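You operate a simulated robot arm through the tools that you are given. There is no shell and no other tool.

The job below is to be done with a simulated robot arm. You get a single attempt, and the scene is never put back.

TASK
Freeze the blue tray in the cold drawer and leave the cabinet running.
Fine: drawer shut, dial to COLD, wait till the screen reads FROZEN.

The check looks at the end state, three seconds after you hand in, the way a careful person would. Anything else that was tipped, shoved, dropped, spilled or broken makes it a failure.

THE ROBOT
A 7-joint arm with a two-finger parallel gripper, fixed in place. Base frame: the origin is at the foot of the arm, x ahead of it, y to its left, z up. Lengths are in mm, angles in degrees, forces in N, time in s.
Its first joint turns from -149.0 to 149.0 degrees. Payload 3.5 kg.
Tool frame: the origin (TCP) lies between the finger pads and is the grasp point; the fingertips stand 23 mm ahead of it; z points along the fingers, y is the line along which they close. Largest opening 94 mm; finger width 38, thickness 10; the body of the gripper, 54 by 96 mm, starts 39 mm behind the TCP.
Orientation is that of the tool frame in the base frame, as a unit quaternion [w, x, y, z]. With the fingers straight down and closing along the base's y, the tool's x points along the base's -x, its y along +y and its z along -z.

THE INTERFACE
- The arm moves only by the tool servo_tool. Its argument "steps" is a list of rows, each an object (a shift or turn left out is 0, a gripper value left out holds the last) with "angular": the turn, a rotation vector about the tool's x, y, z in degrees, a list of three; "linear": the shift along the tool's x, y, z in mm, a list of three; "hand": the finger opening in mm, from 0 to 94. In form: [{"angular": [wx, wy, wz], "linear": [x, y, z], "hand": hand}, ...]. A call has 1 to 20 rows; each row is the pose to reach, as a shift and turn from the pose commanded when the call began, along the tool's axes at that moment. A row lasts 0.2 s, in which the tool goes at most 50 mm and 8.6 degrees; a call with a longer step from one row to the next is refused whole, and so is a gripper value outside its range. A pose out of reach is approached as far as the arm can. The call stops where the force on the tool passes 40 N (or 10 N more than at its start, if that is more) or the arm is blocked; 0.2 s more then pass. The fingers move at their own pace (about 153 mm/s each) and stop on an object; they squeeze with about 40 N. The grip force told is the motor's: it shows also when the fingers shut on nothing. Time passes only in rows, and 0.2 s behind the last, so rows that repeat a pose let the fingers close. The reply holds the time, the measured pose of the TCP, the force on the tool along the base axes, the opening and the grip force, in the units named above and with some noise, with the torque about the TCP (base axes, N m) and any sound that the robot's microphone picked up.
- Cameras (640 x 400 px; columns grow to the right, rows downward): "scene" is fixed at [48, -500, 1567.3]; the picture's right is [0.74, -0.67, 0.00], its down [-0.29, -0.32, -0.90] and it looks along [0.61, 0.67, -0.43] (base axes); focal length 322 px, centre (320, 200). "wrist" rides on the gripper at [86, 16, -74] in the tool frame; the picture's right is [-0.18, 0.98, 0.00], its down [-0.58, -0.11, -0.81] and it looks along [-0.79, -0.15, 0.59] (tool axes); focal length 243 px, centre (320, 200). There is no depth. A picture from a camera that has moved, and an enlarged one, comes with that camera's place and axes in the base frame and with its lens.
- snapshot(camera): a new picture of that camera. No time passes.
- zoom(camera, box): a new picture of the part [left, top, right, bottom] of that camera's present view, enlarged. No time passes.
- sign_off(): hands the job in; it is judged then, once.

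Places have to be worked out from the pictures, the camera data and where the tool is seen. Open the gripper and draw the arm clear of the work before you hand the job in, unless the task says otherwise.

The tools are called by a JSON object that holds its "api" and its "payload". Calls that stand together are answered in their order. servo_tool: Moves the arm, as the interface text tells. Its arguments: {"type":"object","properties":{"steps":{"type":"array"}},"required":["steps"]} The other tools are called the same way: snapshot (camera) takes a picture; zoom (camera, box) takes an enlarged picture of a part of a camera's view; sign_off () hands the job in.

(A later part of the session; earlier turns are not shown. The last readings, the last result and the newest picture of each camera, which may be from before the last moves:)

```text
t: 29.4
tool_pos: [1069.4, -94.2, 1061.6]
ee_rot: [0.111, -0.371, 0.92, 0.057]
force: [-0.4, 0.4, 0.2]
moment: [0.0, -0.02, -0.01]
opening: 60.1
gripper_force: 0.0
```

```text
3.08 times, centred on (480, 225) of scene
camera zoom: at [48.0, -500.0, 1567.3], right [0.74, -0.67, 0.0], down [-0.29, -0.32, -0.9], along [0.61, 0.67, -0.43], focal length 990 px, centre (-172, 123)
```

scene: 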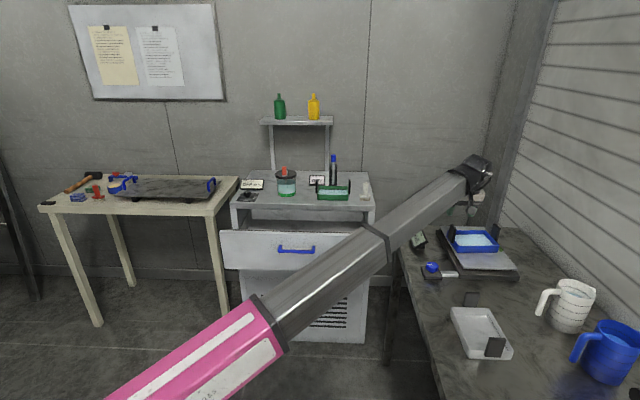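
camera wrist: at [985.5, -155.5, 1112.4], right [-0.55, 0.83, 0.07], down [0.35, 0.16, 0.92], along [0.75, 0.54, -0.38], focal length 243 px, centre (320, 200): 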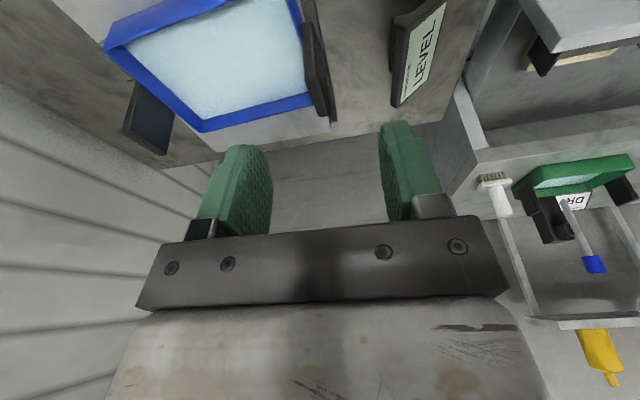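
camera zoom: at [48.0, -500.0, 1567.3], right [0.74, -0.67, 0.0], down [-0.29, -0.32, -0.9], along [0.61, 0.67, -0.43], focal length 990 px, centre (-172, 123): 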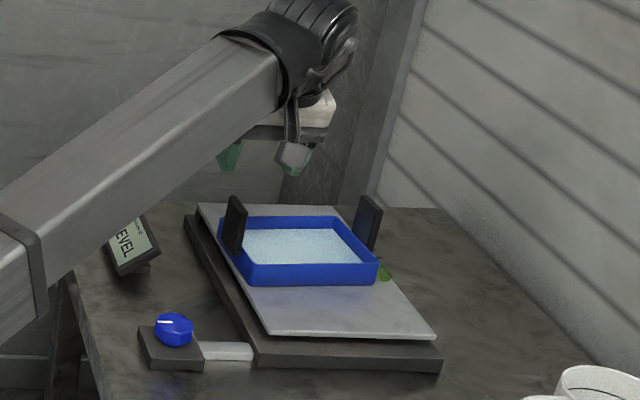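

Refined: tab A top centre (1093,-75), tab B (1211,-178), tray axis about -42°. To keep the wrist camera clear of the drawer's front panel later, I want the tool leaning slightly the other way (-8°). I'll test that orientation here above the tab.

{"api": "servo_tool", "payload": {"steps": [{"linear": [-9, -0.4, 1.3], "angular": [0.22, 4.46, -0.74]}, {"linear": [-19, -0.8, 2.6], "angular": [0.44, 8.92, -1.48]}, {"linear": [-28, -1.3, 3.8], "angular": [0.66, 13.4, -2.22]}, {"linear": [-38, -1.8, 5.1], "angular": [0.88, 17.8, -2.96]}, {"linear": [-47, -2.2, 6.4], "angular": [1.1, 22.3, -3.7]}, {"linear": [-47, -2.2, 6.4], "angular": [1.1, 22.3, -3.7]}]}}

{"api": "snapshot", "payload": {"camera": "wrist"}}

{"api": "snapshot", "payload": {"camera": "scene"}}

```text
t: 30.8
tool_pos: [1105.7, -64.9, 1066.5]
ee_rot: [-0.063, -0.403, 0.913, -0.028]
force: [-0.6, 0.4, 0.2]
moment: [-0.04, -0.01, -0.02]
opening: 59.8
gripper_force: 0.1
```

```text
taken
camera wrist: at [1042.8, -110.1, 1151.9], right [-0.6, 0.8, -0.03], down [0.54, 0.43, 0.72], along [0.58, 0.42, -0.7], focal length 243 px, centre (320, 200)
```

wrist: 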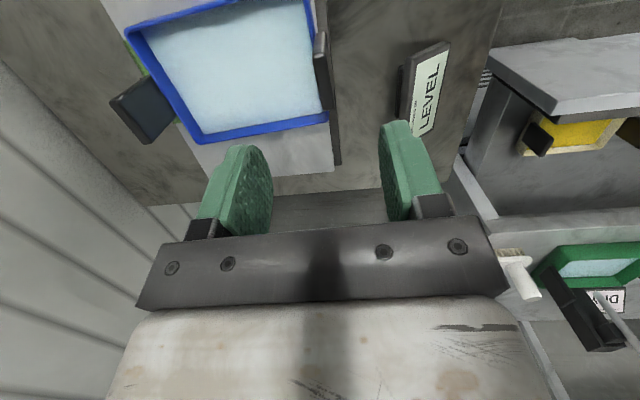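

```text
taken
```

scene: 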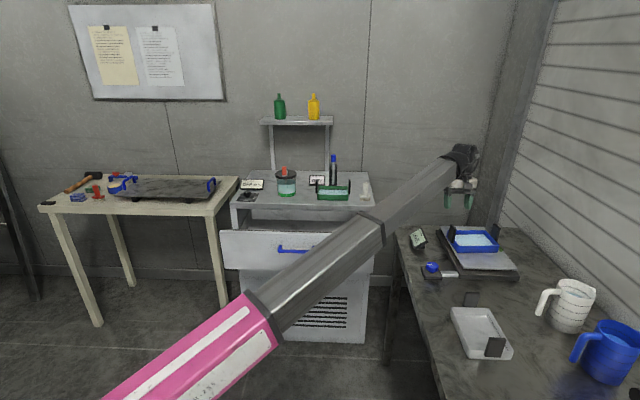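

This lean is reachable. Zooming to check the tab position in the new view.

{"api": "zoom", "payload": {"camera": "wrist", "box": [100, 0, 400, 190]}}

{"api": "zoom", "payload": {"camera": "scene", "box": [430, 140, 530, 260]}}

```text
2.11 times, centred on (250, 95) of wrist
camera zoom: at [1042.8, -110.1, 1151.9], right [-0.6, 0.8, -0.03], down [0.54, 0.43, 0.72], along [0.58, 0.42, -0.7], focal length 511 px, centre (467, 421)
```

zoom: 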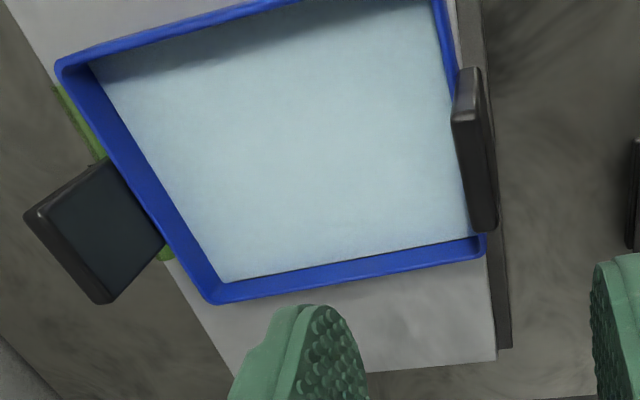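

```text
3.33 times, centred on (480, 200) of scene
camera zoom: at [48.0, -500.0, 1567.3], right [0.74, -0.67, 0.0], down [-0.29, -0.32, -0.9], along [0.61, 0.67, -0.43], focal length 1073 px, centre (-213, 200)
```

zoom: 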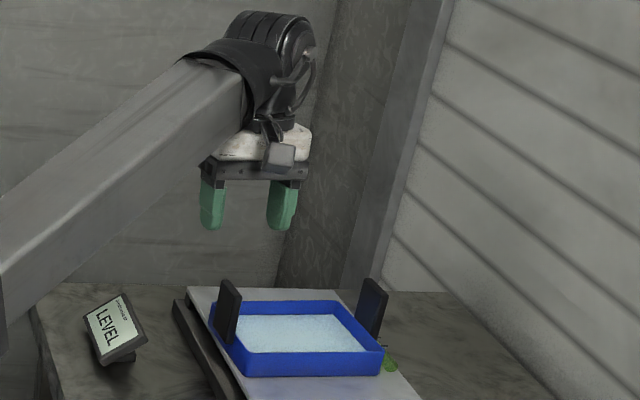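

Tab A sits at about (1095,-72), in line with the jaws to within ~2 mm. I'll descend to TCP z≈947 straddling the tab and close.

{"api": "servo_tool", "payload": {"steps": [{"linear": [-1, 0.8, 24]}, {"linear": [-2, 1.6, 48]}, {"linear": [-3, 2.4, 72]}, {"linear": [-3.5, 2.4, 92]}, {"linear": [-4, 2.4, 108]}, {"linear": [-4, 2.4, 120]}, {"linear": [-4, 2.4, 120]}]}}

{"api": "snapshot", "payload": {"camera": "wrist"}}

{"api": "zoom", "payload": {"camera": "scene", "box": [430, 170, 530, 290]}}

```text
t: 32.4
tool_pos: [1094.4, -70.3, 946.2]
ee_rot: [-0.064, -0.403, 0.913, -0.027]
force: [-0.3, -0.2, 0.0]
moment: [0.0, -0.02, 0.02]
opening: 60.1
gripper_force: 0.1
```

```text
taken
camera wrist: at [1032.3, -116.3, 1031.8], right [-0.6, 0.8, -0.03], down [0.54, 0.43, 0.72], along [0.58, 0.42, -0.7], focal length 243 px, centre (320, 200)
```

wrist: 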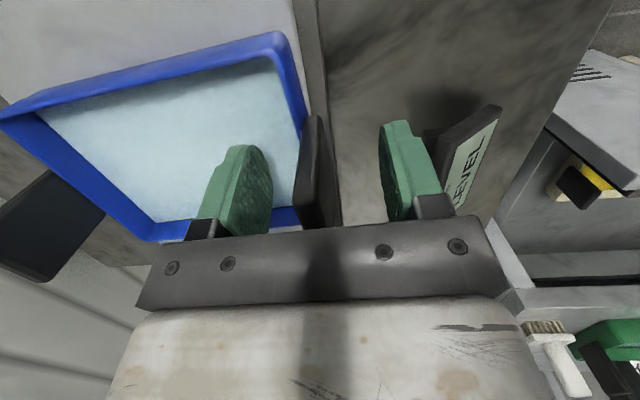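

```text
3.33 times, centred on (480, 230) of scene
camera zoom: at [48.0, -500.0, 1567.3], right [0.74, -0.67, 0.0], down [-0.29, -0.32, -0.9], along [0.61, 0.67, -0.43], focal length 1073 px, centre (-213, 100)
```

zoom: 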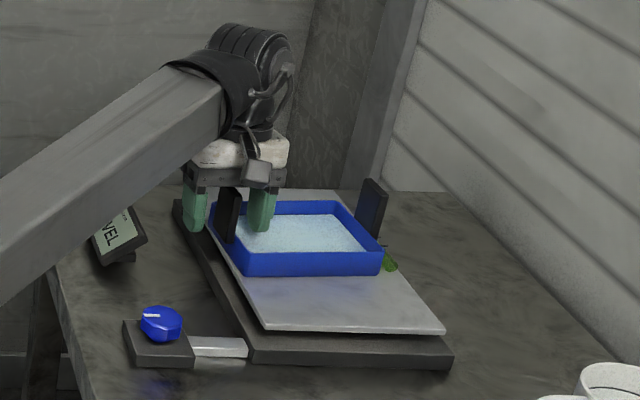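

The tab is between the fingers. Closing the gripper now.

{"api": "servo_tool", "payload": {"steps": [{"hand": 40}, {"hand": 20}, {"hand": 0}, {"hand": 0}, {"hand": 0}]}}

{"api": "snapshot", "payload": {"camera": "wrist"}}

{"api": "zoom", "payload": {"camera": "scene", "box": [430, 170, 530, 290]}}

```text
t: 33.6
tool_pos: [1094.3, -70.2, 946.9]
ee_rot: [-0.063, -0.402, 0.913, -0.028]
force: [1.9, 0.8, 3.9]
moment: [-0.49, -0.68, 0.41]
opening: 12.6
gripper_force: 39.5
```

```text
taken
camera wrist: at [1032.5, -116.1, 1032.2], right [-0.6, 0.8, -0.03], down [0.54, 0.43, 0.72], along [0.58, 0.42, -0.69], focal length 243 px, centre (320, 200)
```

wrist: 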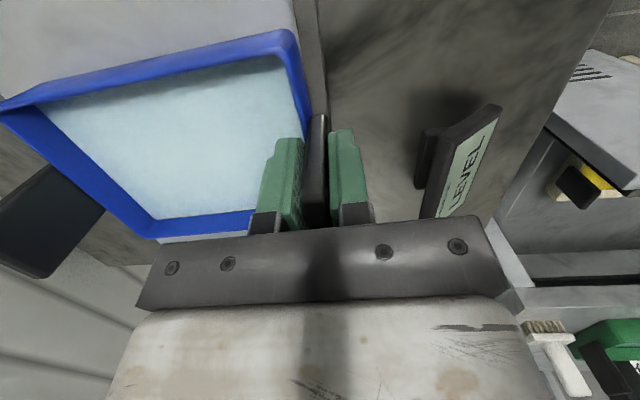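

```text
3.33 times, centred on (480, 230) of scene
camera zoom: at [48.0, -500.0, 1567.3], right [0.74, -0.67, 0.0], down [-0.29, -0.32, -0.9], along [0.61, 0.67, -0.43], focal length 1073 px, centre (-213, 100)
```

zoom: 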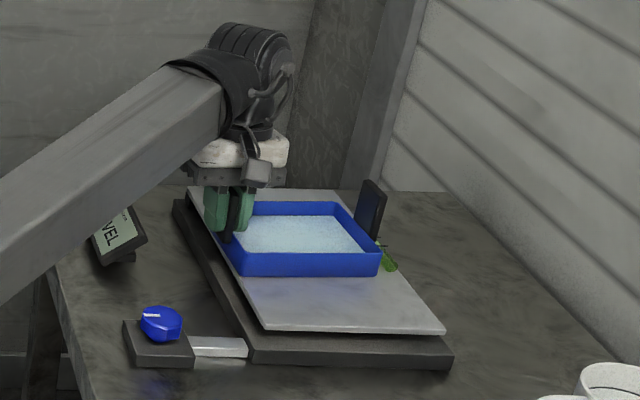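

Gripped (12.6 mm, ~40 N). I'll lift a few millimetres slowly and check weight, moment and tilt.

{"api": "servo_tool", "payload": {"steps": [{"linear": [0.3, 0, -2]}, {"linear": [0.55, 0, -4]}, {"linear": [0.8, 0, -6]}, {"linear": [1.1, 0, -8]}, {"linear": [1.1, 0, -8]}]}}

{"api": "zoom", "payload": {"camera": "wrist", "box": [0, 0, 400, 260]}}

{"api": "zoom", "payload": {"camera": "scene", "box": [430, 190, 530, 280]}}

```text
t: 34.8
tool_pos: [1094.6, -72.4, 953.0]
ee_rot: [-0.063, -0.402, 0.913, -0.027]
force: [0.7, 0.1, -3.4]
moment: [0.17, 0.2, -0.01]
opening: 12.4
gripper_force: 40.0
```

```text
1.54 times, centred on (200, 130) of wrist
camera zoom: at [1032.7, -116.8, 1039.3], right [-0.6, 0.8, -0.03], down [0.54, 0.43, 0.72], along [0.58, 0.42, -0.7], focal length 373 px, centre (505, 308)
```

zoom: 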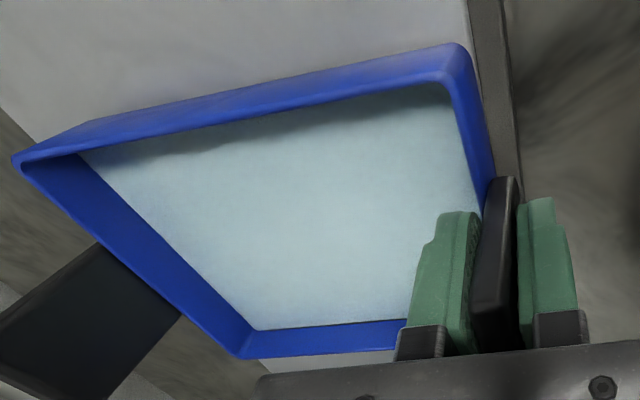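

```text
4.44 times, centred on (480, 235) of scene
camera zoom: at [48.0, -500.0, 1567.3], right [0.74, -0.67, 0.0], down [-0.29, -0.32, -0.9], along [0.61, 0.67, -0.43], focal length 1431 px, centre (-391, 44)
```

zoom: 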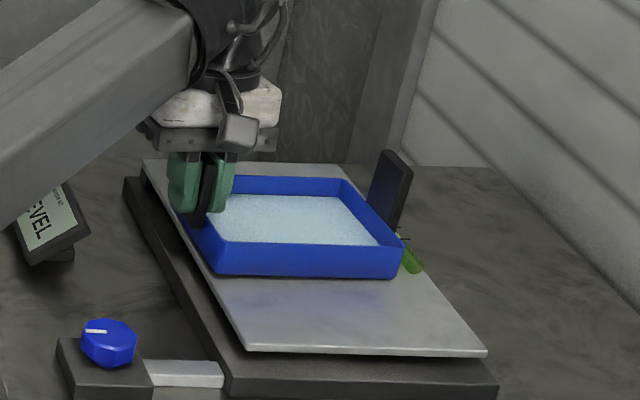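

The tray lifts cleanly and level (~3.6 N). The drawer is deep though (floor ≈693, front panel top ≈875), so with this low grip and lean the boom or camera would foul the panel. I'll set the tray back down on its spot and release, then regrip higher on the tab with the tool leaning about +12°.

{"api": "servo_tool", "payload": {"steps": [{"linear": [-0.3, 0, 2]}, {"linear": [-0.55, 0, 4]}, {"linear": [-0.8, 0, 6]}, {"linear": [-0.9, 0, 7]}, {"linear": [-0.9, 0, 7]}]}}

{"api": "zoom", "payload": {"camera": "scene", "box": [430, 190, 530, 280]}}

```text
t: 36.0
tool_pos: [1094.5, -71.6, 948.0]
ee_rot: [-0.063, -0.403, 0.913, -0.027]
force: [-1.5, -0.4, 1.8]
moment: [-0.2, -0.45, -0.2]
opening: 12.2
gripper_force: 40.4
```

```text
4.44 times, centred on (480, 235) of scene
camera zoom: at [48.0, -500.0, 1567.3], right [0.74, -0.67, 0.0], down [-0.29, -0.32, -0.9], along [0.61, 0.67, -0.43], focal length 1431 px, centre (-391, 44)
```

zoom: 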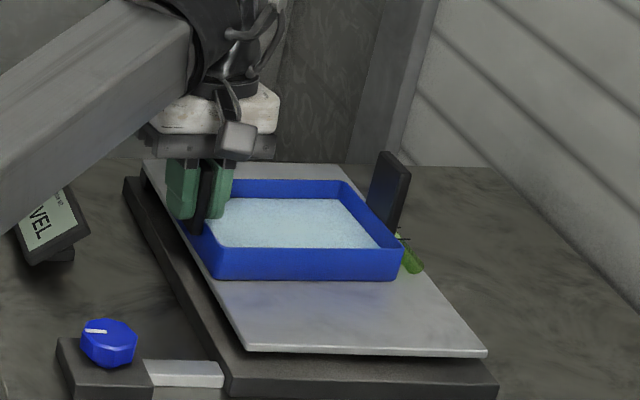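

The tray is resting again. Opening the fingers and withdrawing along the tool axis.

{"api": "servo_tool", "payload": {"steps": [{"hand": 30}, {"hand": 50}, {"hand": 50}, {"linear": [0, 0, -15], "hand": 50}, {"linear": [0, 0, -35], "hand": 50}, {"linear": [0, 0, -60], "hand": 50}, {"linear": [0, 0, -80], "hand": 50}]}}

{"api": "zoom", "payload": {"camera": "wrist", "box": [0, 0, 400, 240]}}

```text
t: 37.6
tool_pos: [1100.1, -63.9, 1026.9]
ee_rot: [-0.065, -0.402, 0.913, -0.028]
force: [0.6, -0.2, -0.2]
moment: [0.02, 0.01, -0.01]
opening: 50.3
gripper_force: 0.0
```

```text
1.60 times, centred on (200, 120) of wrist
camera zoom: at [1039.2, -108.8, 1112.1], right [-0.6, 0.8, -0.03], down [0.54, 0.43, 0.72], along [0.58, 0.42, -0.7], focal length 388 px, centre (512, 328)
```

zoom: 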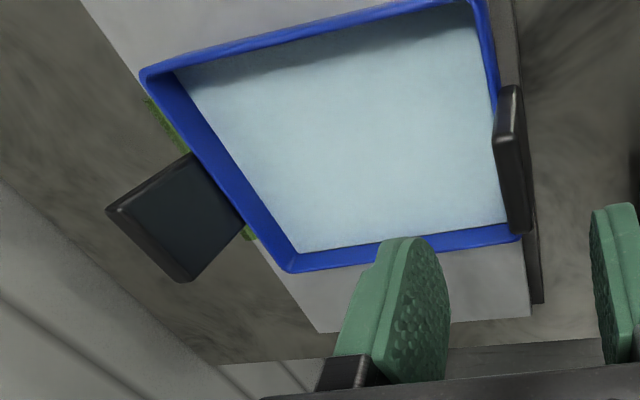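

Tab A is confirmed at (1094.5,-71.5). Tilting the tool to +12° outward, still above the tab.

{"api": "servo_tool", "payload": {"steps": [{"linear": [4.5, -0.3, 3], "angular": [0, -5, 0]}, {"linear": [9, -0.6, 6], "angular": [0, -10, 0]}, {"linear": [13.5, -0.8, 9.4], "angular": [0, -15, 0]}, {"linear": [18.3, -1.1, 12.7], "angular": [0, -20, 0]}, {"linear": [18.3, -1.1, 12.7], "angular": [0, -20, 0]}]}}

{"api": "snapshot", "payload": {"camera": "wrist"}}

```text
t: 38.8
tool_pos: [1089.6, -79.9, 1016.8]
ee_rot: [0.096, -0.401, 0.91, 0.043]
force: [0.3, 0.1, -0.3]
moment: [0.02, 0.01, -0.02]
opening: 50.0
gripper_force: 0.0
```

```text
taken
camera wrist: at [1010.6, -143.2, 1070.8], right [-0.6, 0.8, 0.04], down [0.35, 0.22, 0.91], along [0.72, 0.56, -0.41], focal length 243 px, centre (320, 200)
```

wrist: 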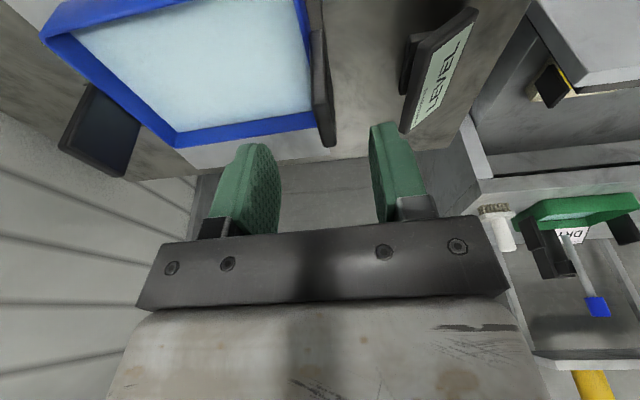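

Now descend to TCP z≈968 (higher on the tab) and close.

{"api": "servo_tool", "payload": {"steps": [{"linear": [0.3, 0.7, 15]}, {"linear": [0.6, 1.4, 30]}, {"linear": [0.9, 2, 42]}, {"linear": [0.9, 2, 49.7]}, {"linear": [0.9, 2, 49.7]}, {"linear": [0.9, 2, 49.7], "hand": 30}, {"linear": [0.9, 2, 49.7], "hand": 16}, {"linear": [0.9, 2, 49.7], "hand": 0}, {"linear": [0.9, 2, 49.7], "hand": 0}, {"linear": [0.9, 2, 49.7], "hand": 0}]}}

{"api": "snapshot", "payload": {"camera": "wrist"}}

{"api": "zoom", "payload": {"camera": "scene", "box": [430, 170, 530, 280]}}

```text
t: 41.0
tool_pos: [1095.2, -71.2, 966.6]
ee_rot: [0.096, -0.401, 0.91, 0.042]
force: [-0.1, 1.2, -0.3]
moment: [0.01, 0.01, -0.03]
opening: 9.2
gripper_force: 39.6
```

```text
taken
camera wrist: at [1016.0, -135.4, 1022.0], right [-0.6, 0.8, 0.04], down [0.35, 0.22, 0.91], along [0.72, 0.56, -0.41], focal length 243 px, centre (320, 200)
```

wrist: 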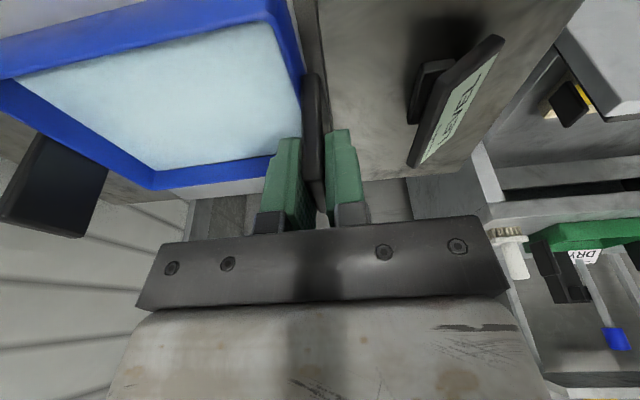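

```text
3.64 times, centred on (480, 225) of scene
camera zoom: at [48.0, -500.0, 1567.3], right [0.74, -0.67, 0.0], down [-0.29, -0.32, -0.9], along [0.61, 0.67, -0.43], focal length 1171 px, centre (-262, 109)
```

zoom: 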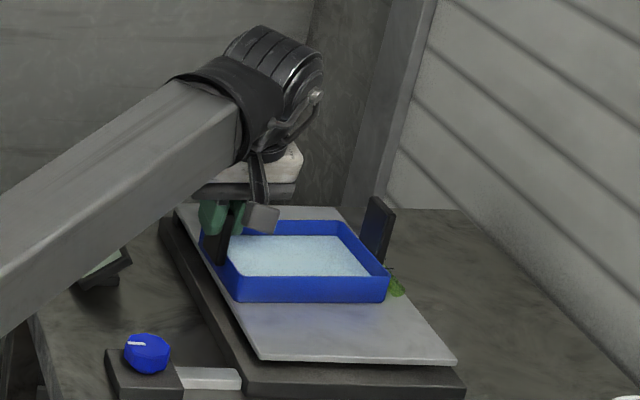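

Flush grip now (9.2 mm). Slow lift by 10 mm and check.

{"api": "servo_tool", "payload": {"steps": [{"linear": [-0.4, 0, -2]}, {"linear": [-0.9, 0, -4]}, {"linear": [-1.5, 0, -7]}, {"linear": [-2.1, 0, -10]}, {"linear": [-2.1, 0, -10]}]}}

{"api": "zoom", "payload": {"camera": "scene", "box": [430, 170, 530, 280]}}

{"api": "zoom", "payload": {"camera": "wrist", "box": [0, 0, 400, 240]}}

```text
t: 42.2
tool_pos: [1094.6, -70.7, 978.3]
ee_rot: [0.097, -0.402, 0.91, 0.043]
force: [-0.8, 0.1, -3.1]
moment: [0.17, 0.2, -0.01]
opening: 9.8
gripper_force: 40.0
```

```text
3.64 times, centred on (480, 225) of scene
camera zoom: at [48.0, -500.0, 1567.3], right [0.74, -0.67, 0.0], down [-0.29, -0.32, -0.9], along [0.61, 0.67, -0.43], focal length 1171 px, centre (-262, 109)
```

zoom: 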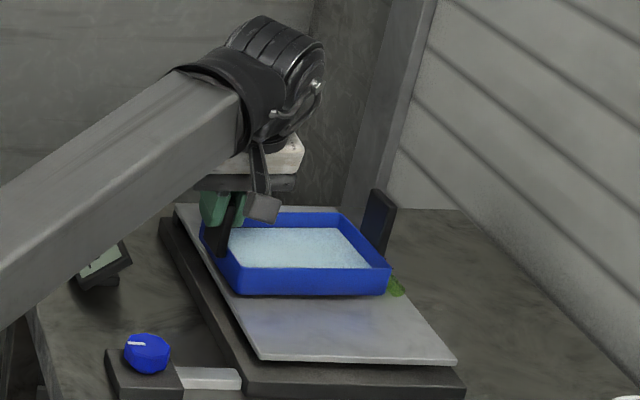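

```text
1.60 times, centred on (200, 120) of wrist
camera zoom: at [1015.8, -134.7, 1031.7], right [-0.6, 0.8, 0.04], down [0.35, 0.22, 0.91], along [0.72, 0.56, -0.41], focal length 388 px, centre (512, 328)
```

zoom: 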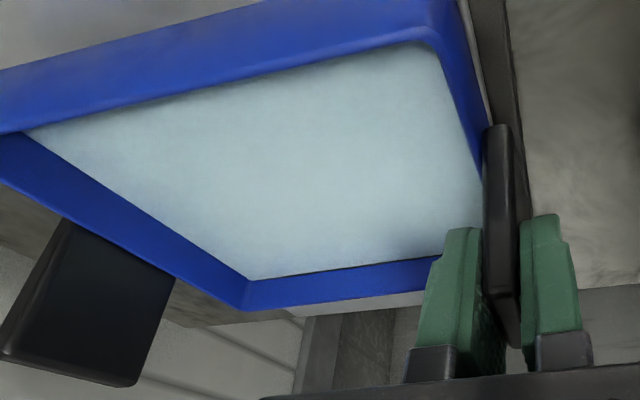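

Lifted, level, ~3.1 N with the expected moment. Raising another 50 mm gently.

{"api": "servo_tool", "payload": {"steps": [{"linear": [-0.8, 0, -3.9]}, {"linear": [-2.5, 0, -11.7]}, {"linear": [-4.6, 0, -21.5]}, {"linear": [-6.7, 0, -31.3]}, {"linear": [-8.4, 0, -39.1]}, {"linear": [-9.6, 0, -45]}, {"linear": [-10.5, 0, -48.9]}, {"linear": [-10.9, 0, -50.9]}, {"linear": [-10.9, 0, -50.9]}]}}

{"api": "zoom", "payload": {"camera": "scene", "box": [420, 150, 540, 280]}}

```text
t: 44.2
tool_pos: [1094.9, -70.5, 1031.8]
ee_rot: [0.097, -0.401, 0.91, 0.043]
force: [0.1, 0.2, -3.3]
moment: [0.18, 0.21, -0.01]
opening: 9.9
gripper_force: 40.4
```

```text
3.08 times, centred on (480, 215) of scene
camera zoom: at [48.0, -500.0, 1567.3], right [0.74, -0.67, 0.0], down [-0.29, -0.32, -0.9], along [0.61, 0.67, -0.43], focal length 990 px, centre (-172, 154)
```

zoom: 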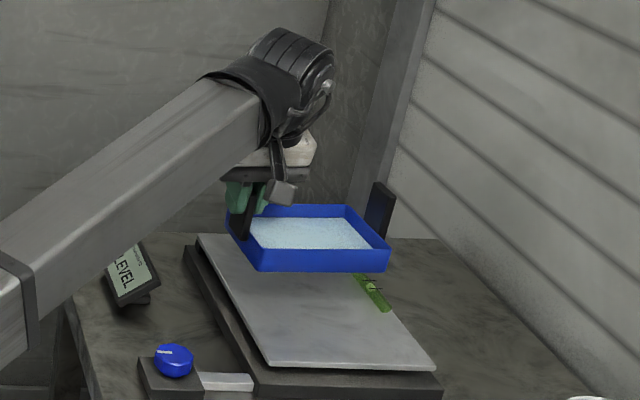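

The tray is stable in the grip. I'll carry the first half towards the drawer with smooth ramps.

{"api": "servo_tool", "payload": {"steps": [{"linear": [-1.8, 5.7, 0.4]}, {"linear": [-5.4, 17.1, 1.2]}, {"linear": [-10.8, 34.3, 2.4]}, {"linear": [-18, 57.1, 3.9]}, {"linear": [-26.4, 83.7, 5.8]}, {"linear": [-35.4, 112.3, 7.7]}, {"linear": [-44.4, 140.8, 9.7]}, {"linear": [-53.4, 169.4, 11.6]}, {"linear": [-62.4, 197.9, 13.6]}, {"linear": [-71.4, 226.5, 15.6]}, {"linear": [-80.4, 255, 17.5]}, {"linear": [-89.4, 283.6, 19.5]}, {"linear": [-97.8, 310.2, 21.3]}, {"linear": [-105, 333.1, 22.9]}, {"linear": [-111, 352.1, 24.2]}, {"linear": [-115.8, 367.3, 25.2]}, {"linear": [-118.8, 376.8, 25.9]}, {"linear": [-120.6, 382.5, 26.3]}, {"linear": [-121.2, 384.4, 26.4]}]}}

{"api": "snapshot", "payload": {"camera": "scene"}}

{"api": "snapshot", "payload": {"camera": "wrist"}}

```text
t: 48.2
tool_pos: [893.5, 281.8, 1028.9]
ee_rot: [0.095, -0.402, 0.91, 0.043]
force: [0.1, -0.4, -3.5]
moment: [0.17, 0.21, -0.01]
opening: 9.5
gripper_force: 39.8
```

```text
taken
```

scene: 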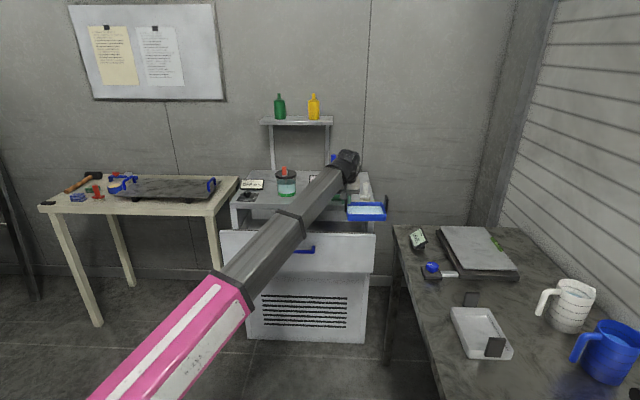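

```text
taken
camera wrist: at [814.9, 216.9, 1083.8], right [-0.6, 0.8, 0.04], down [0.35, 0.22, 0.91], along [0.72, 0.56, -0.41], focal length 243 px, centre (320, 200)
```

wrist: 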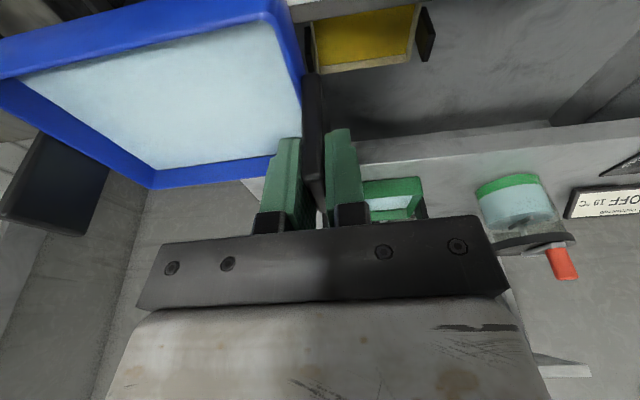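

Carry is stable. Yellow tray tab re-measured at lateral ≈293, so the left side is free. Carrying the second half to above the drawer (N≈938, lateral≈45).

{"api": "servo_tool", "payload": {"steps": [{"linear": [-1.8, 5.7, 0.4], "angular": [0, 0, 0.1]}, {"linear": [-5.4, 17.1, 1.2], "angular": [0.03, 0, 0.2]}, {"linear": [-10.8, 34.3, 2.4], "angular": [0.06, 0, 0.3]}, {"linear": [-18, 57.1, 3.9], "angular": [0.1, 0, 0.5]}, {"linear": [-26.4, 83.7, 5.8], "angular": [0.14, 0, 0.65]}, {"linear": [-35.4, 112.3, 7.7], "angular": [0.18, 0, 0.85]}, {"linear": [-44.4, 140.8, 9.7], "angular": [0.22, 0, 1.05]}, {"linear": [-53.4, 169.4, 11.6], "angular": [0.26, 0, 1.25]}, {"linear": [-62.4, 197.9, 13.6], "angular": [0.3, 0, 1.4]}, {"linear": [-71.4, 226.5, 15.6], "angular": [0.34, 0, 1.6]}, {"linear": [-80.4, 255, 17.5], "angular": [0.38, 0, 1.8]}, {"linear": [-89.4, 283.6, 19.2], "angular": [0.42, 0, 1.95]}, {"linear": [-97.8, 309.5, 21], "angular": [0.45, 0, 2.1]}, {"linear": [-105, 332, 22.5], "angular": [0.48, 0, 2.25]}, {"linear": [-111, 350.5, 23.8], "angular": [0.51, 0, 2.4]}, {"linear": [-116, 365.5, 24.7], "angular": [0.53, 0, 2.5]}, {"linear": [-119.2, 375, 25.2], "angular": [0.55, 0, 2.6]}, {"linear": [-121, 380.3, 25.5], "angular": [0.56, 0, 2.64]}, {"linear": [-121.8, 382, 25.5], "angular": [0.56, 0, 2.64]}]}}

{"api": "snapshot", "payload": {"camera": "scene"}}

{"api": "snapshot", "payload": {"camera": "wrist"}}

```text
t: 52.2
tool_pos: [696.3, 630.5, 1030.8]
ee_rot: [0.097, -0.379, 0.919, 0.04]
force: [0.7, -0.4, -3.2]
moment: [0.15, 0.19, -0.04]
opening: 9.8
gripper_force: 39.8
```

```text
taken
```

scene: 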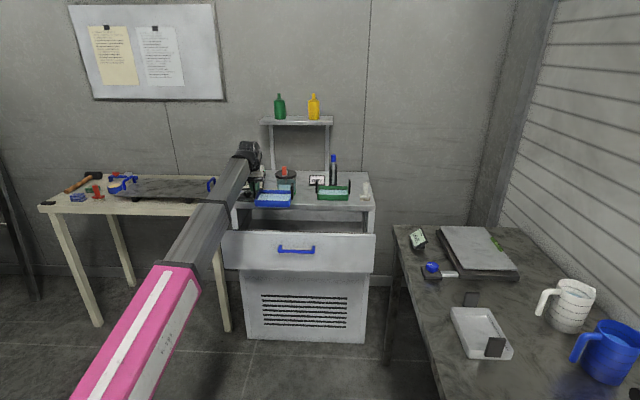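

```text
taken
camera wrist: at [614.0, 569.7, 1084.2], right [-0.57, 0.82, 0.04], down [0.36, 0.21, 0.91], along [0.74, 0.53, -0.41], focal length 243 px, centre (320, 200)
```

wrist: 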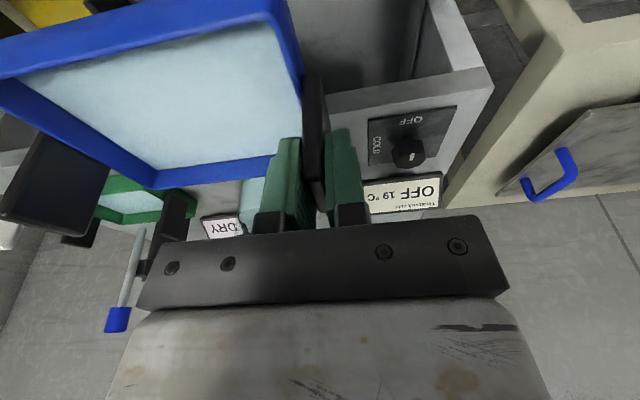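

Above the drawer at N≈938, lateral≈46. I'll zoom to check clearances to the drawer's left wall and the slab before lowering.

{"api": "zoom", "payload": {"camera": "wrist", "box": [270, 0, 520, 180]}}

{"api": "zoom", "payload": {"camera": "scene", "box": [210, 130, 390, 280]}}

```text
2.22 times, centred on (395, 90) of wrist
camera zoom: at [614.0, 569.7, 1084.2], right [-0.57, 0.82, 0.04], down [0.36, 0.21, 0.91], along [0.74, 0.53, -0.41], focal length 539 px, centre (153, 444)
```

zoom: 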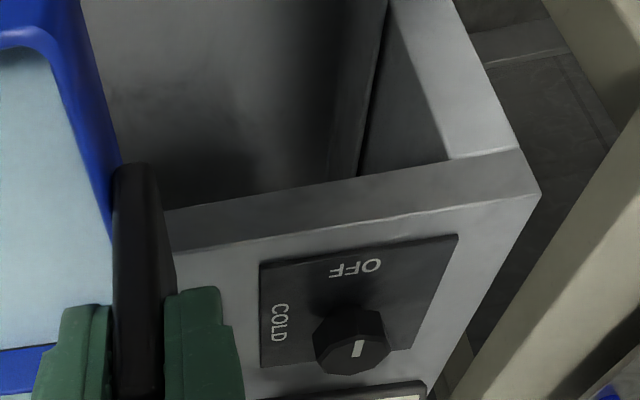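

```text
2.67 times, centred on (300, 205) of scene
camera zoom: at [48.0, -500.0, 1567.3], right [0.74, -0.67, 0.0], down [-0.29, -0.32, -0.9], along [0.61, 0.67, -0.43], focal length 858 px, centre (373, 187)
```

zoom: 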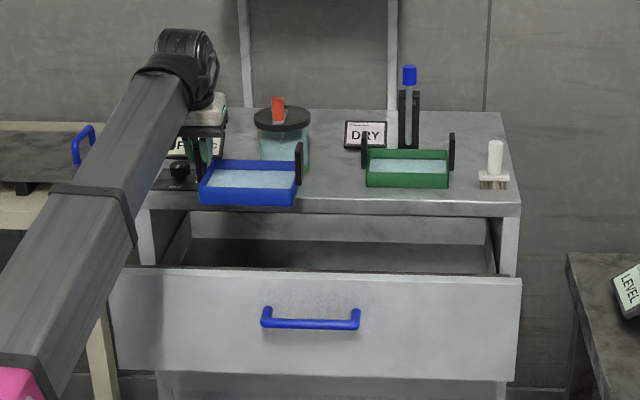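

Slab front ≈ N 1019 (bottom z≈884), panel spans N 813–833 with an inner board to ~847, drawer left wall at lateral ≈ -45. I'll lower at N≈938 (lateral 58) to TCP z≈905, which puts the tray between panel and slab with room on both sides.

{"api": "servo_tool", "payload": {"steps": [{"linear": [1, -1.5, 5]}, {"linear": [3.1, -4, 14.6]}, {"linear": [6.3, -7, 29.3]}, {"linear": [10, -10, 46.9]}, {"linear": [13.8, -12, 64.4]}, {"linear": [17.5, -12, 82]}, {"linear": [20.7, -12, 96.6]}, {"linear": [23.2, -12, 108.4]}, {"linear": [24.8, -12, 116.2]}, {"linear": [25.7, -12, 120.1]}, {"linear": [26.3, -12, 123]}, {"linear": [26.3, -12, 123]}]}}

{"api": "snapshot", "payload": {"camera": "wrist"}}

{"api": "zoom", "payload": {"camera": "scene", "box": [200, 130, 380, 280]}}

```text
t: 54.8
tool_pos: [704.9, 619.9, 904.7]
ee_rot: [0.098, -0.38, 0.919, 0.04]
force: [0.3, -0.5, -2.4]
moment: [0.2, 0.21, 0.02]
opening: 9.5
gripper_force: 40.4
```

```text
taken
camera wrist: at [623.0, 561.2, 958.1], right [-0.57, 0.82, 0.04], down [0.36, 0.21, 0.91], along [0.74, 0.53, -0.41], focal length 243 px, centre (320, 200)
```

wrist: 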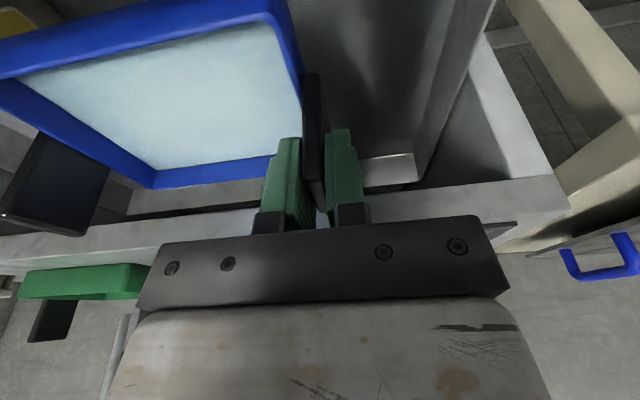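

```text
2.67 times, centred on (290, 205) of scene
camera zoom: at [48.0, -500.0, 1567.3], right [0.74, -0.67, 0.0], down [-0.29, -0.32, -0.9], along [0.61, 0.67, -0.43], focal length 858 px, centre (400, 187)
```

zoom: 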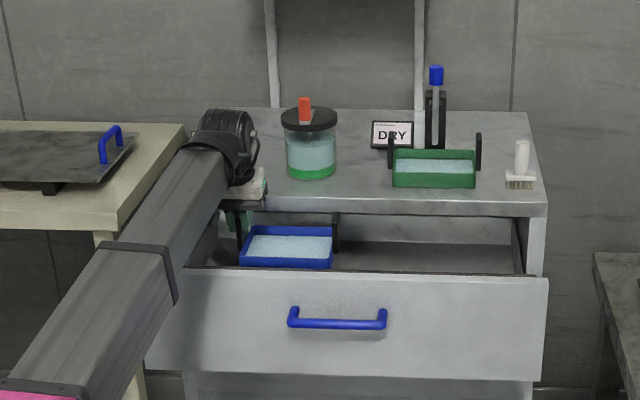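

The tray hangs cleanly in the gap. I'll lower another 35 mm, then shift 43 mm in +e2 under the slab so the wrist camera will clear the front panel.

{"api": "servo_tool", "payload": {"steps": [{"linear": [1, 0, 5]}, {"linear": [2.9, 0, 14]}, {"linear": [5, 0, 23.5]}, {"linear": [6.5, 0, 30.3]}, {"linear": [7.3, 0, 34.2]}, {"linear": [3.4, 0, 35]}, {"linear": [-4.4, 0, 36.7]}, {"linear": [-13.2, 0, 38.6]}, {"linear": [-22, 0.1, 40.5]}, {"linear": [-28.8, 0.1, 41.9]}, {"linear": [-32.7, 0.1, 42.8]}, {"linear": [-34.7, 0.1, 43.2]}, {"linear": [-34.7, 0.1, 43.2]}]}}

{"api": "snapshot", "payload": {"camera": "wrist"}}

{"api": "zoom", "payload": {"camera": "scene", "box": [200, 150, 360, 270]}}

```text
t: 57.6
tool_pos: [735.5, 652.4, 870.4]
ee_rot: [0.097, -0.38, 0.919, 0.04]
force: [-0.1, 0.5, -3.6]
moment: [0.17, 0.2, -0.03]
opening: 9.7
gripper_force: 39.5
```

```text
taken
camera wrist: at [653.3, 592.4, 923.8], right [-0.57, 0.82, 0.04], down [0.36, 0.21, 0.91], along [0.74, 0.53, -0.41], focal length 243 px, centre (320, 200)
```

wrist: 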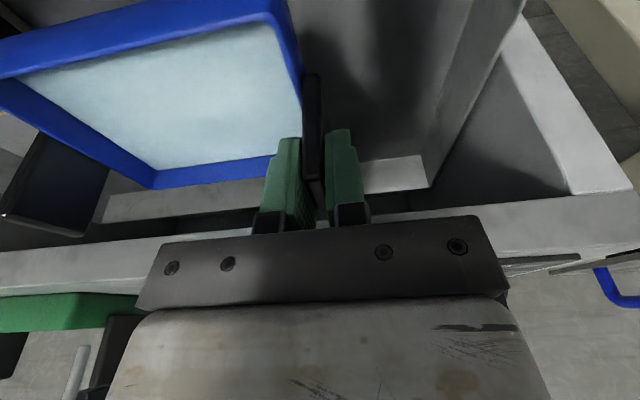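

```text
3.33 times, centred on (280, 210) of scene
camera zoom: at [48.0, -500.0, 1567.3], right [0.74, -0.67, 0.0], down [-0.29, -0.32, -0.9], along [0.61, 0.67, -0.43], focal length 1073 px, centre (453, 167)
```

zoom: 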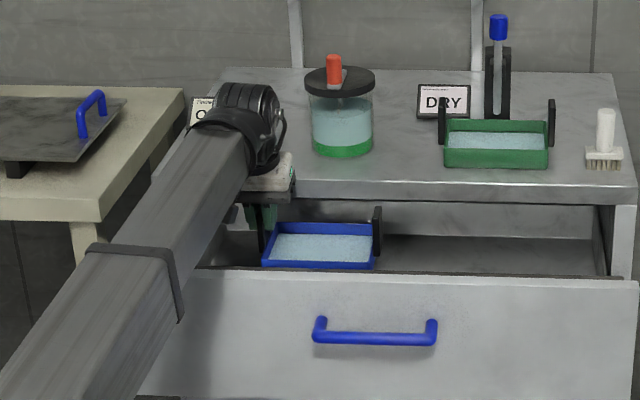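

At N≈981, lateral≈59, TCP z 870. Now lowering 60 mm, watching force and clearances.

{"api": "servo_tool", "payload": {"steps": [{"linear": [1, 0, 4.9]}, {"linear": [2.9, 0, 13.7]}, {"linear": [5.2, 0, 24.4]}, {"linear": [7.5, 0, 35.2]}, {"linear": [9.8, 0, 45.9]}, {"linear": [11.5, 0, 53.7]}, {"linear": [12.5, 0, 58.6]}, {"linear": [12.5, 0, 58.6]}]}}

{"api": "snapshot", "payload": {"camera": "wrist"}}

{"api": "zoom", "payload": {"camera": "scene", "box": [200, 150, 360, 270]}}

```text
t: 59.4
tool_pos: [733.8, 652.1, 808.6]
ee_rot: [0.097, -0.38, 0.919, 0.04]
force: [0.4, 0.4, -2.7]
moment: [0.19, 0.16, 0.01]
opening: 9.7
gripper_force: 40.1
```

```text
taken
camera wrist: at [652.7, 592.1, 863.0], right [-0.57, 0.82, 0.04], down [0.36, 0.21, 0.91], along [0.74, 0.53, -0.41], focal length 243 px, centre (320, 200)
```

wrist: 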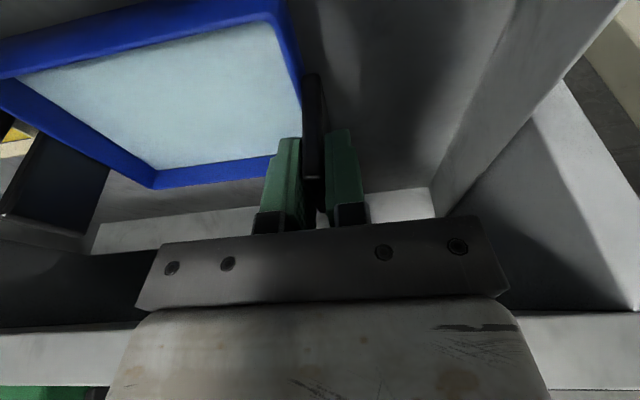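

```text
3.33 times, centred on (280, 210) of scene
camera zoom: at [48.0, -500.0, 1567.3], right [0.74, -0.67, 0.0], down [-0.29, -0.32, -0.9], along [0.61, 0.67, -0.43], focal length 1073 px, centre (453, 167)
```

zoom: 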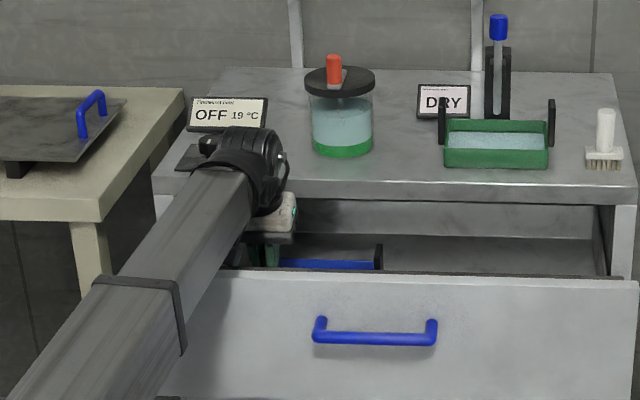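

Clear so far. Lowering 28 mm more in small steps.

{"api": "servo_tool", "payload": {"steps": [{"linear": [0.9, 0, 3.9]}, {"linear": [1.9, 0, 8.8]}, {"linear": [2.9, 0, 13.7]}, {"linear": [3.9, 0, 18.6]}, {"linear": [4.8, 0, 22.5]}, {"linear": [5.4, 0, 25.4]}, {"linear": [5.8, 0, 27.3]}, {"linear": [5.8, 0, 27.3]}]}}

{"api": "snapshot", "payload": {"camera": "wrist"}}

{"api": "zoom", "payload": {"camera": "scene", "box": [200, 150, 360, 270]}}

```text
t: 61.2
tool_pos: [736.7, 652.2, 781.0]
ee_rot: [0.098, -0.38, 0.919, 0.04]
force: [0.8, 0.1, -2.7]
moment: [0.2, 0.21, 0.0]
opening: 9.8
gripper_force: 39.9
```

```text
taken
camera wrist: at [654.1, 592.1, 835.6], right [-0.57, 0.82, 0.04], down [0.36, 0.21, 0.91], along [0.74, 0.53, -0.41], focal length 243 px, centre (320, 200)
```

wrist: 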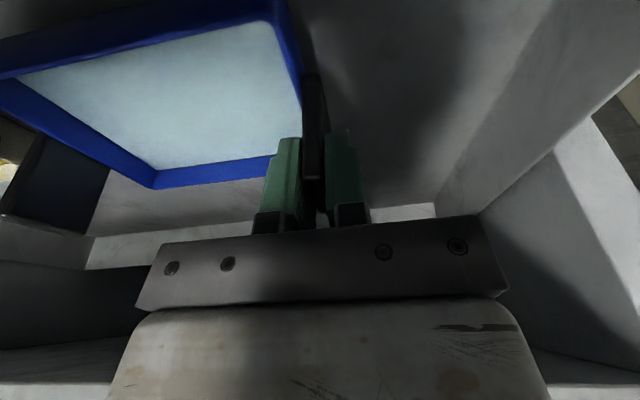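

```text
3.33 times, centred on (280, 210) of scene
camera zoom: at [48.0, -500.0, 1567.3], right [0.74, -0.67, 0.0], down [-0.29, -0.32, -0.9], along [0.61, 0.67, -0.43], focal length 1073 px, centre (453, 167)
```

zoom: 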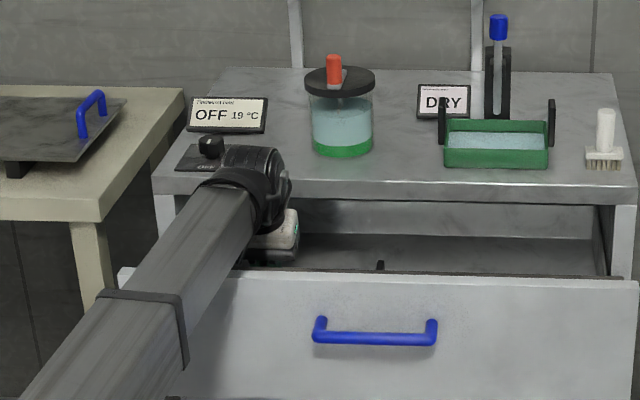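

Still hanging freely at TCP z 781. Continuing in 2 mm rows.

{"api": "servo_tool", "payload": {"steps": [{"linear": [0.4, 0, 2]}, {"linear": [0.85, 0, 4]}, {"linear": [1.3, 0, 6]}, {"linear": [1.5, 0, 7]}, {"linear": [1.5, 0, 7]}]}}

```text
t: 62.4
tool_pos: [736.1, 651.7, 774.4]
ee_rot: [0.097, -0.38, 0.919, 0.04]
force: [-0.1, 0.4, -3.6]
moment: [0.18, 0.2, 0.04]
opening: 9.7
gripper_force: 39.9
```

Still hanging (Fz -3.6). Another few millimetres.

{"api": "servo_tool", "payload": {"steps": [{"linear": [0.3, 0, 1.5]}, {"linear": [0.6, 0, 3]}, {"linear": [0.9, 0, 4]}, {"linear": [1.1, 0, 5]}, {"linear": [1.1, 0, 5]}]}}

{"api": "snapshot", "payload": {"camera": "wrist"}}

```text
t: 63.6
tool_pos: [733.8, 651.2, 769.0]
ee_rot: [0.097, -0.38, 0.919, 0.04]
force: [-0.1, 0.3, -2.6]
moment: [0.18, 0.17, 0.02]
opening: 9.1
gripper_force: 39.9
```

```text
taken
camera wrist: at [653.0, 592.0, 823.3], right [-0.57, 0.82, 0.04], down [0.36, 0.21, 0.91], along [0.74, 0.53, -0.41], focal length 243 px, centre (320, 200)
```

wrist: 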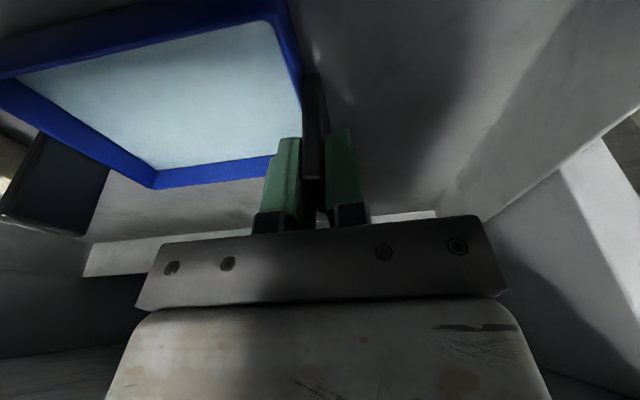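

Still hanging. A few more millimetres down in small increments.

{"api": "servo_tool", "payload": {"steps": [{"linear": [0.3, 0, 1.5]}, {"linear": [0.6, 0, 3]}, {"linear": [0.9, 0, 4]}, {"linear": [1.1, 0, 5]}, {"linear": [1.1, 0, 5]}]}}

{"api": "zoom", "payload": {"camera": "scene", "box": [220, 180, 310, 260]}}

```text
t: 64.8
tool_pos: [733.9, 651.9, 765.9]
ee_rot: [0.098, -0.38, 0.919, 0.041]
force: [0.3, 5.9, 28.9]
moment: [-0.92, 0.89, -0.04]
opening: 9.7
gripper_force: 40.6
```

```text
5.00 times, centred on (265, 220) of scene
camera zoom: at [48.0, -500.0, 1567.3], right [0.74, -0.67, 0.0], down [-0.29, -0.32, -0.9], along [0.61, 0.67, -0.43], focal length 1610 px, centre (595, 100)
```

zoom: 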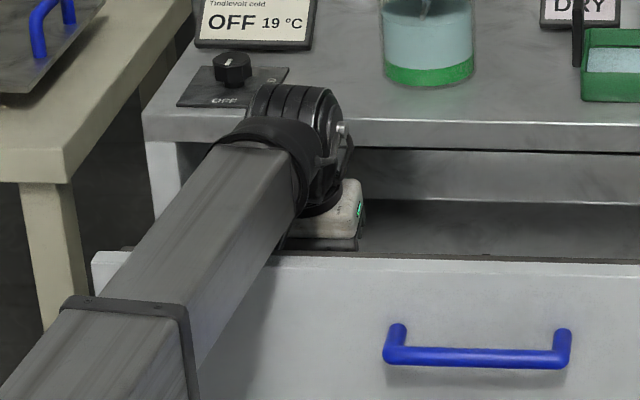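

Contact: Fz jumped to +29 N at TCP z 766, matching the predicted floor contact, with the tray's near corner pressed. I'll back up ~1.5 mm to relieve before releasing.

{"api": "servo_tool", "payload": {"steps": [{"linear": [-0.2, 0, -0.8]}, {"linear": [-0.35, 0, -1.6]}, {"linear": [-0.35, 0, -1.6]}]}}

```text
t: 65.6
tool_pos: [734.3, 653.2, 765.8]
ee_rot: [0.098, -0.38, 0.919, 0.04]
force: [-0.6, 5.1, 11.9]
moment: [0.46, -0.44, 0.2]
opening: 9.6
gripper_force: 40.0
```

Load dropping (12 N). A little more relief, then open the fingers slowly.

{"api": "servo_tool", "payload": {"steps": [{"linear": [-0.1, 0, -0.6]}, {"linear": [-0.15, 0, -0.8]}, {"linear": [-0.15, 0, -0.8], "hand": 14}, {"linear": [-0.15, 0, -0.8], "hand": 24}, {"linear": [-0.15, 0, -0.8], "hand": 34}, {"linear": [-0.15, 0, -0.8], "hand": 40}]}}

{"api": "snapshot", "payload": {"camera": "wrist"}}

```text
t: 67.0
tool_pos: [733.9, 652.0, 766.4]
ee_rot: [0.097, -0.379, 0.919, 0.041]
force: [0.3, -0.2, 0.1]
moment: [0.02, 0.0, -0.01]
opening: 40.3
gripper_force: 0.0
```

```text
taken
camera wrist: at [653.1, 591.7, 820.7], right [-0.57, 0.82, 0.04], down [0.36, 0.21, 0.91], along [0.74, 0.53, -0.41], focal length 243 px, centre (320, 200)
```

wrist: 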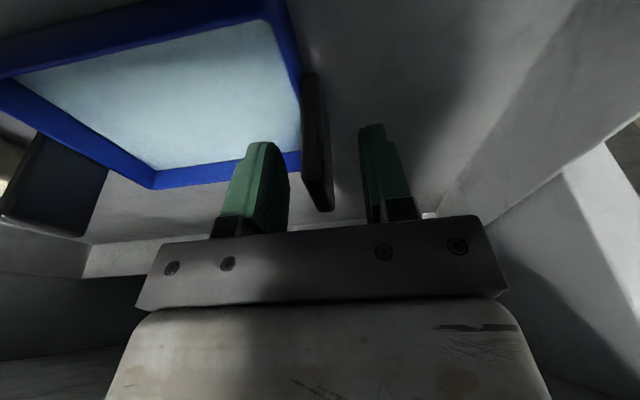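

Released cleanly with zero load. Withdrawing straight up, then back and up away from the cabinet.

{"api": "servo_tool", "payload": {"steps": [{"linear": [-2, 0, -9.8]}, {"linear": [-6.3, 0, -29.3]}, {"linear": [-11.5, 0, -53.7]}, {"linear": [-16.7, 0, -78.1]}, {"linear": [-21.9, 0, -102.5]}, {"linear": [-22, 0, -130]}, {"linear": [-15, 0, -160]}, {"linear": [0, 0, -195]}, {"linear": [20, 0, -225]}, {"linear": [40, 0, -250]}]}}

{"api": "snapshot", "payload": {"camera": "wrist"}}

{"api": "snapshot", "payload": {"camera": "scene"}}

```text
t: 69.2
tool_pos: [670.5, 586.8, 1001.5]
ee_rot: [0.097, -0.38, 0.919, 0.04]
force: [0.6, -0.3, 0.8]
moment: [0.01, 0.0, 0.01]
opening: 39.7
gripper_force: 0.0
```

```text
taken
camera wrist: at [588.6, 526.2, 1056.7], right [-0.57, 0.82, 0.04], down [0.36, 0.21, 0.91], along [0.74, 0.53, -0.41], focal length 243 px, centre (320, 200)
```

wrist: 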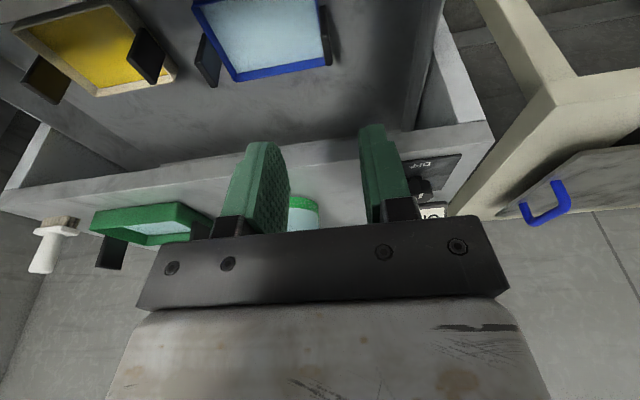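

```text
taken
```

scene: 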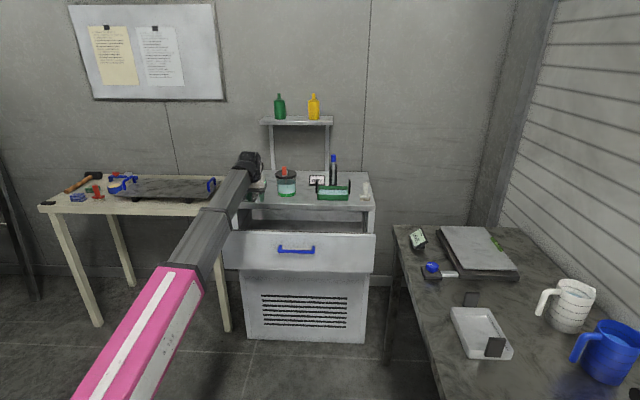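

Both trays sit side by side in the drawer. A quick zoom to verify before closing.

{"api": "zoom", "payload": {"camera": "wrist", "box": [0, 0, 400, 180]}}

{"api": "zoom", "payload": {"camera": "wrist", "box": [380, 130, 500, 220]}}

```text
1.60 times, centred on (200, 90) of wrist
camera zoom: at [588.6, 526.2, 1056.7], right [-0.57, 0.82, 0.04], down [0.36, 0.21, 0.91], along [0.74, 0.53, -0.41], focal length 388 px, centre (512, 376)
```

zoom: 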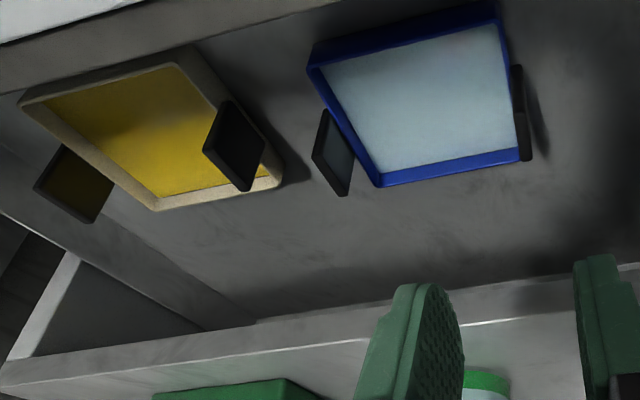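

```text
4.44 times, centred on (440, 175) of wrist
camera zoom: at [588.6, 526.2, 1056.7], right [-0.57, 0.82, 0.04], down [0.36, 0.21, 0.91], along [0.74, 0.53, -0.41], focal length 1078 px, centre (-213, 311)
```

zoom: 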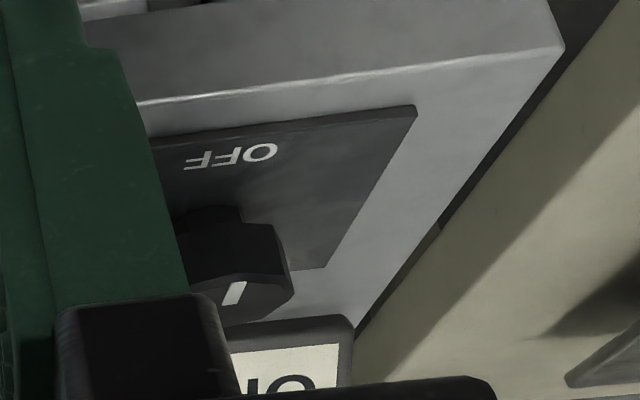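

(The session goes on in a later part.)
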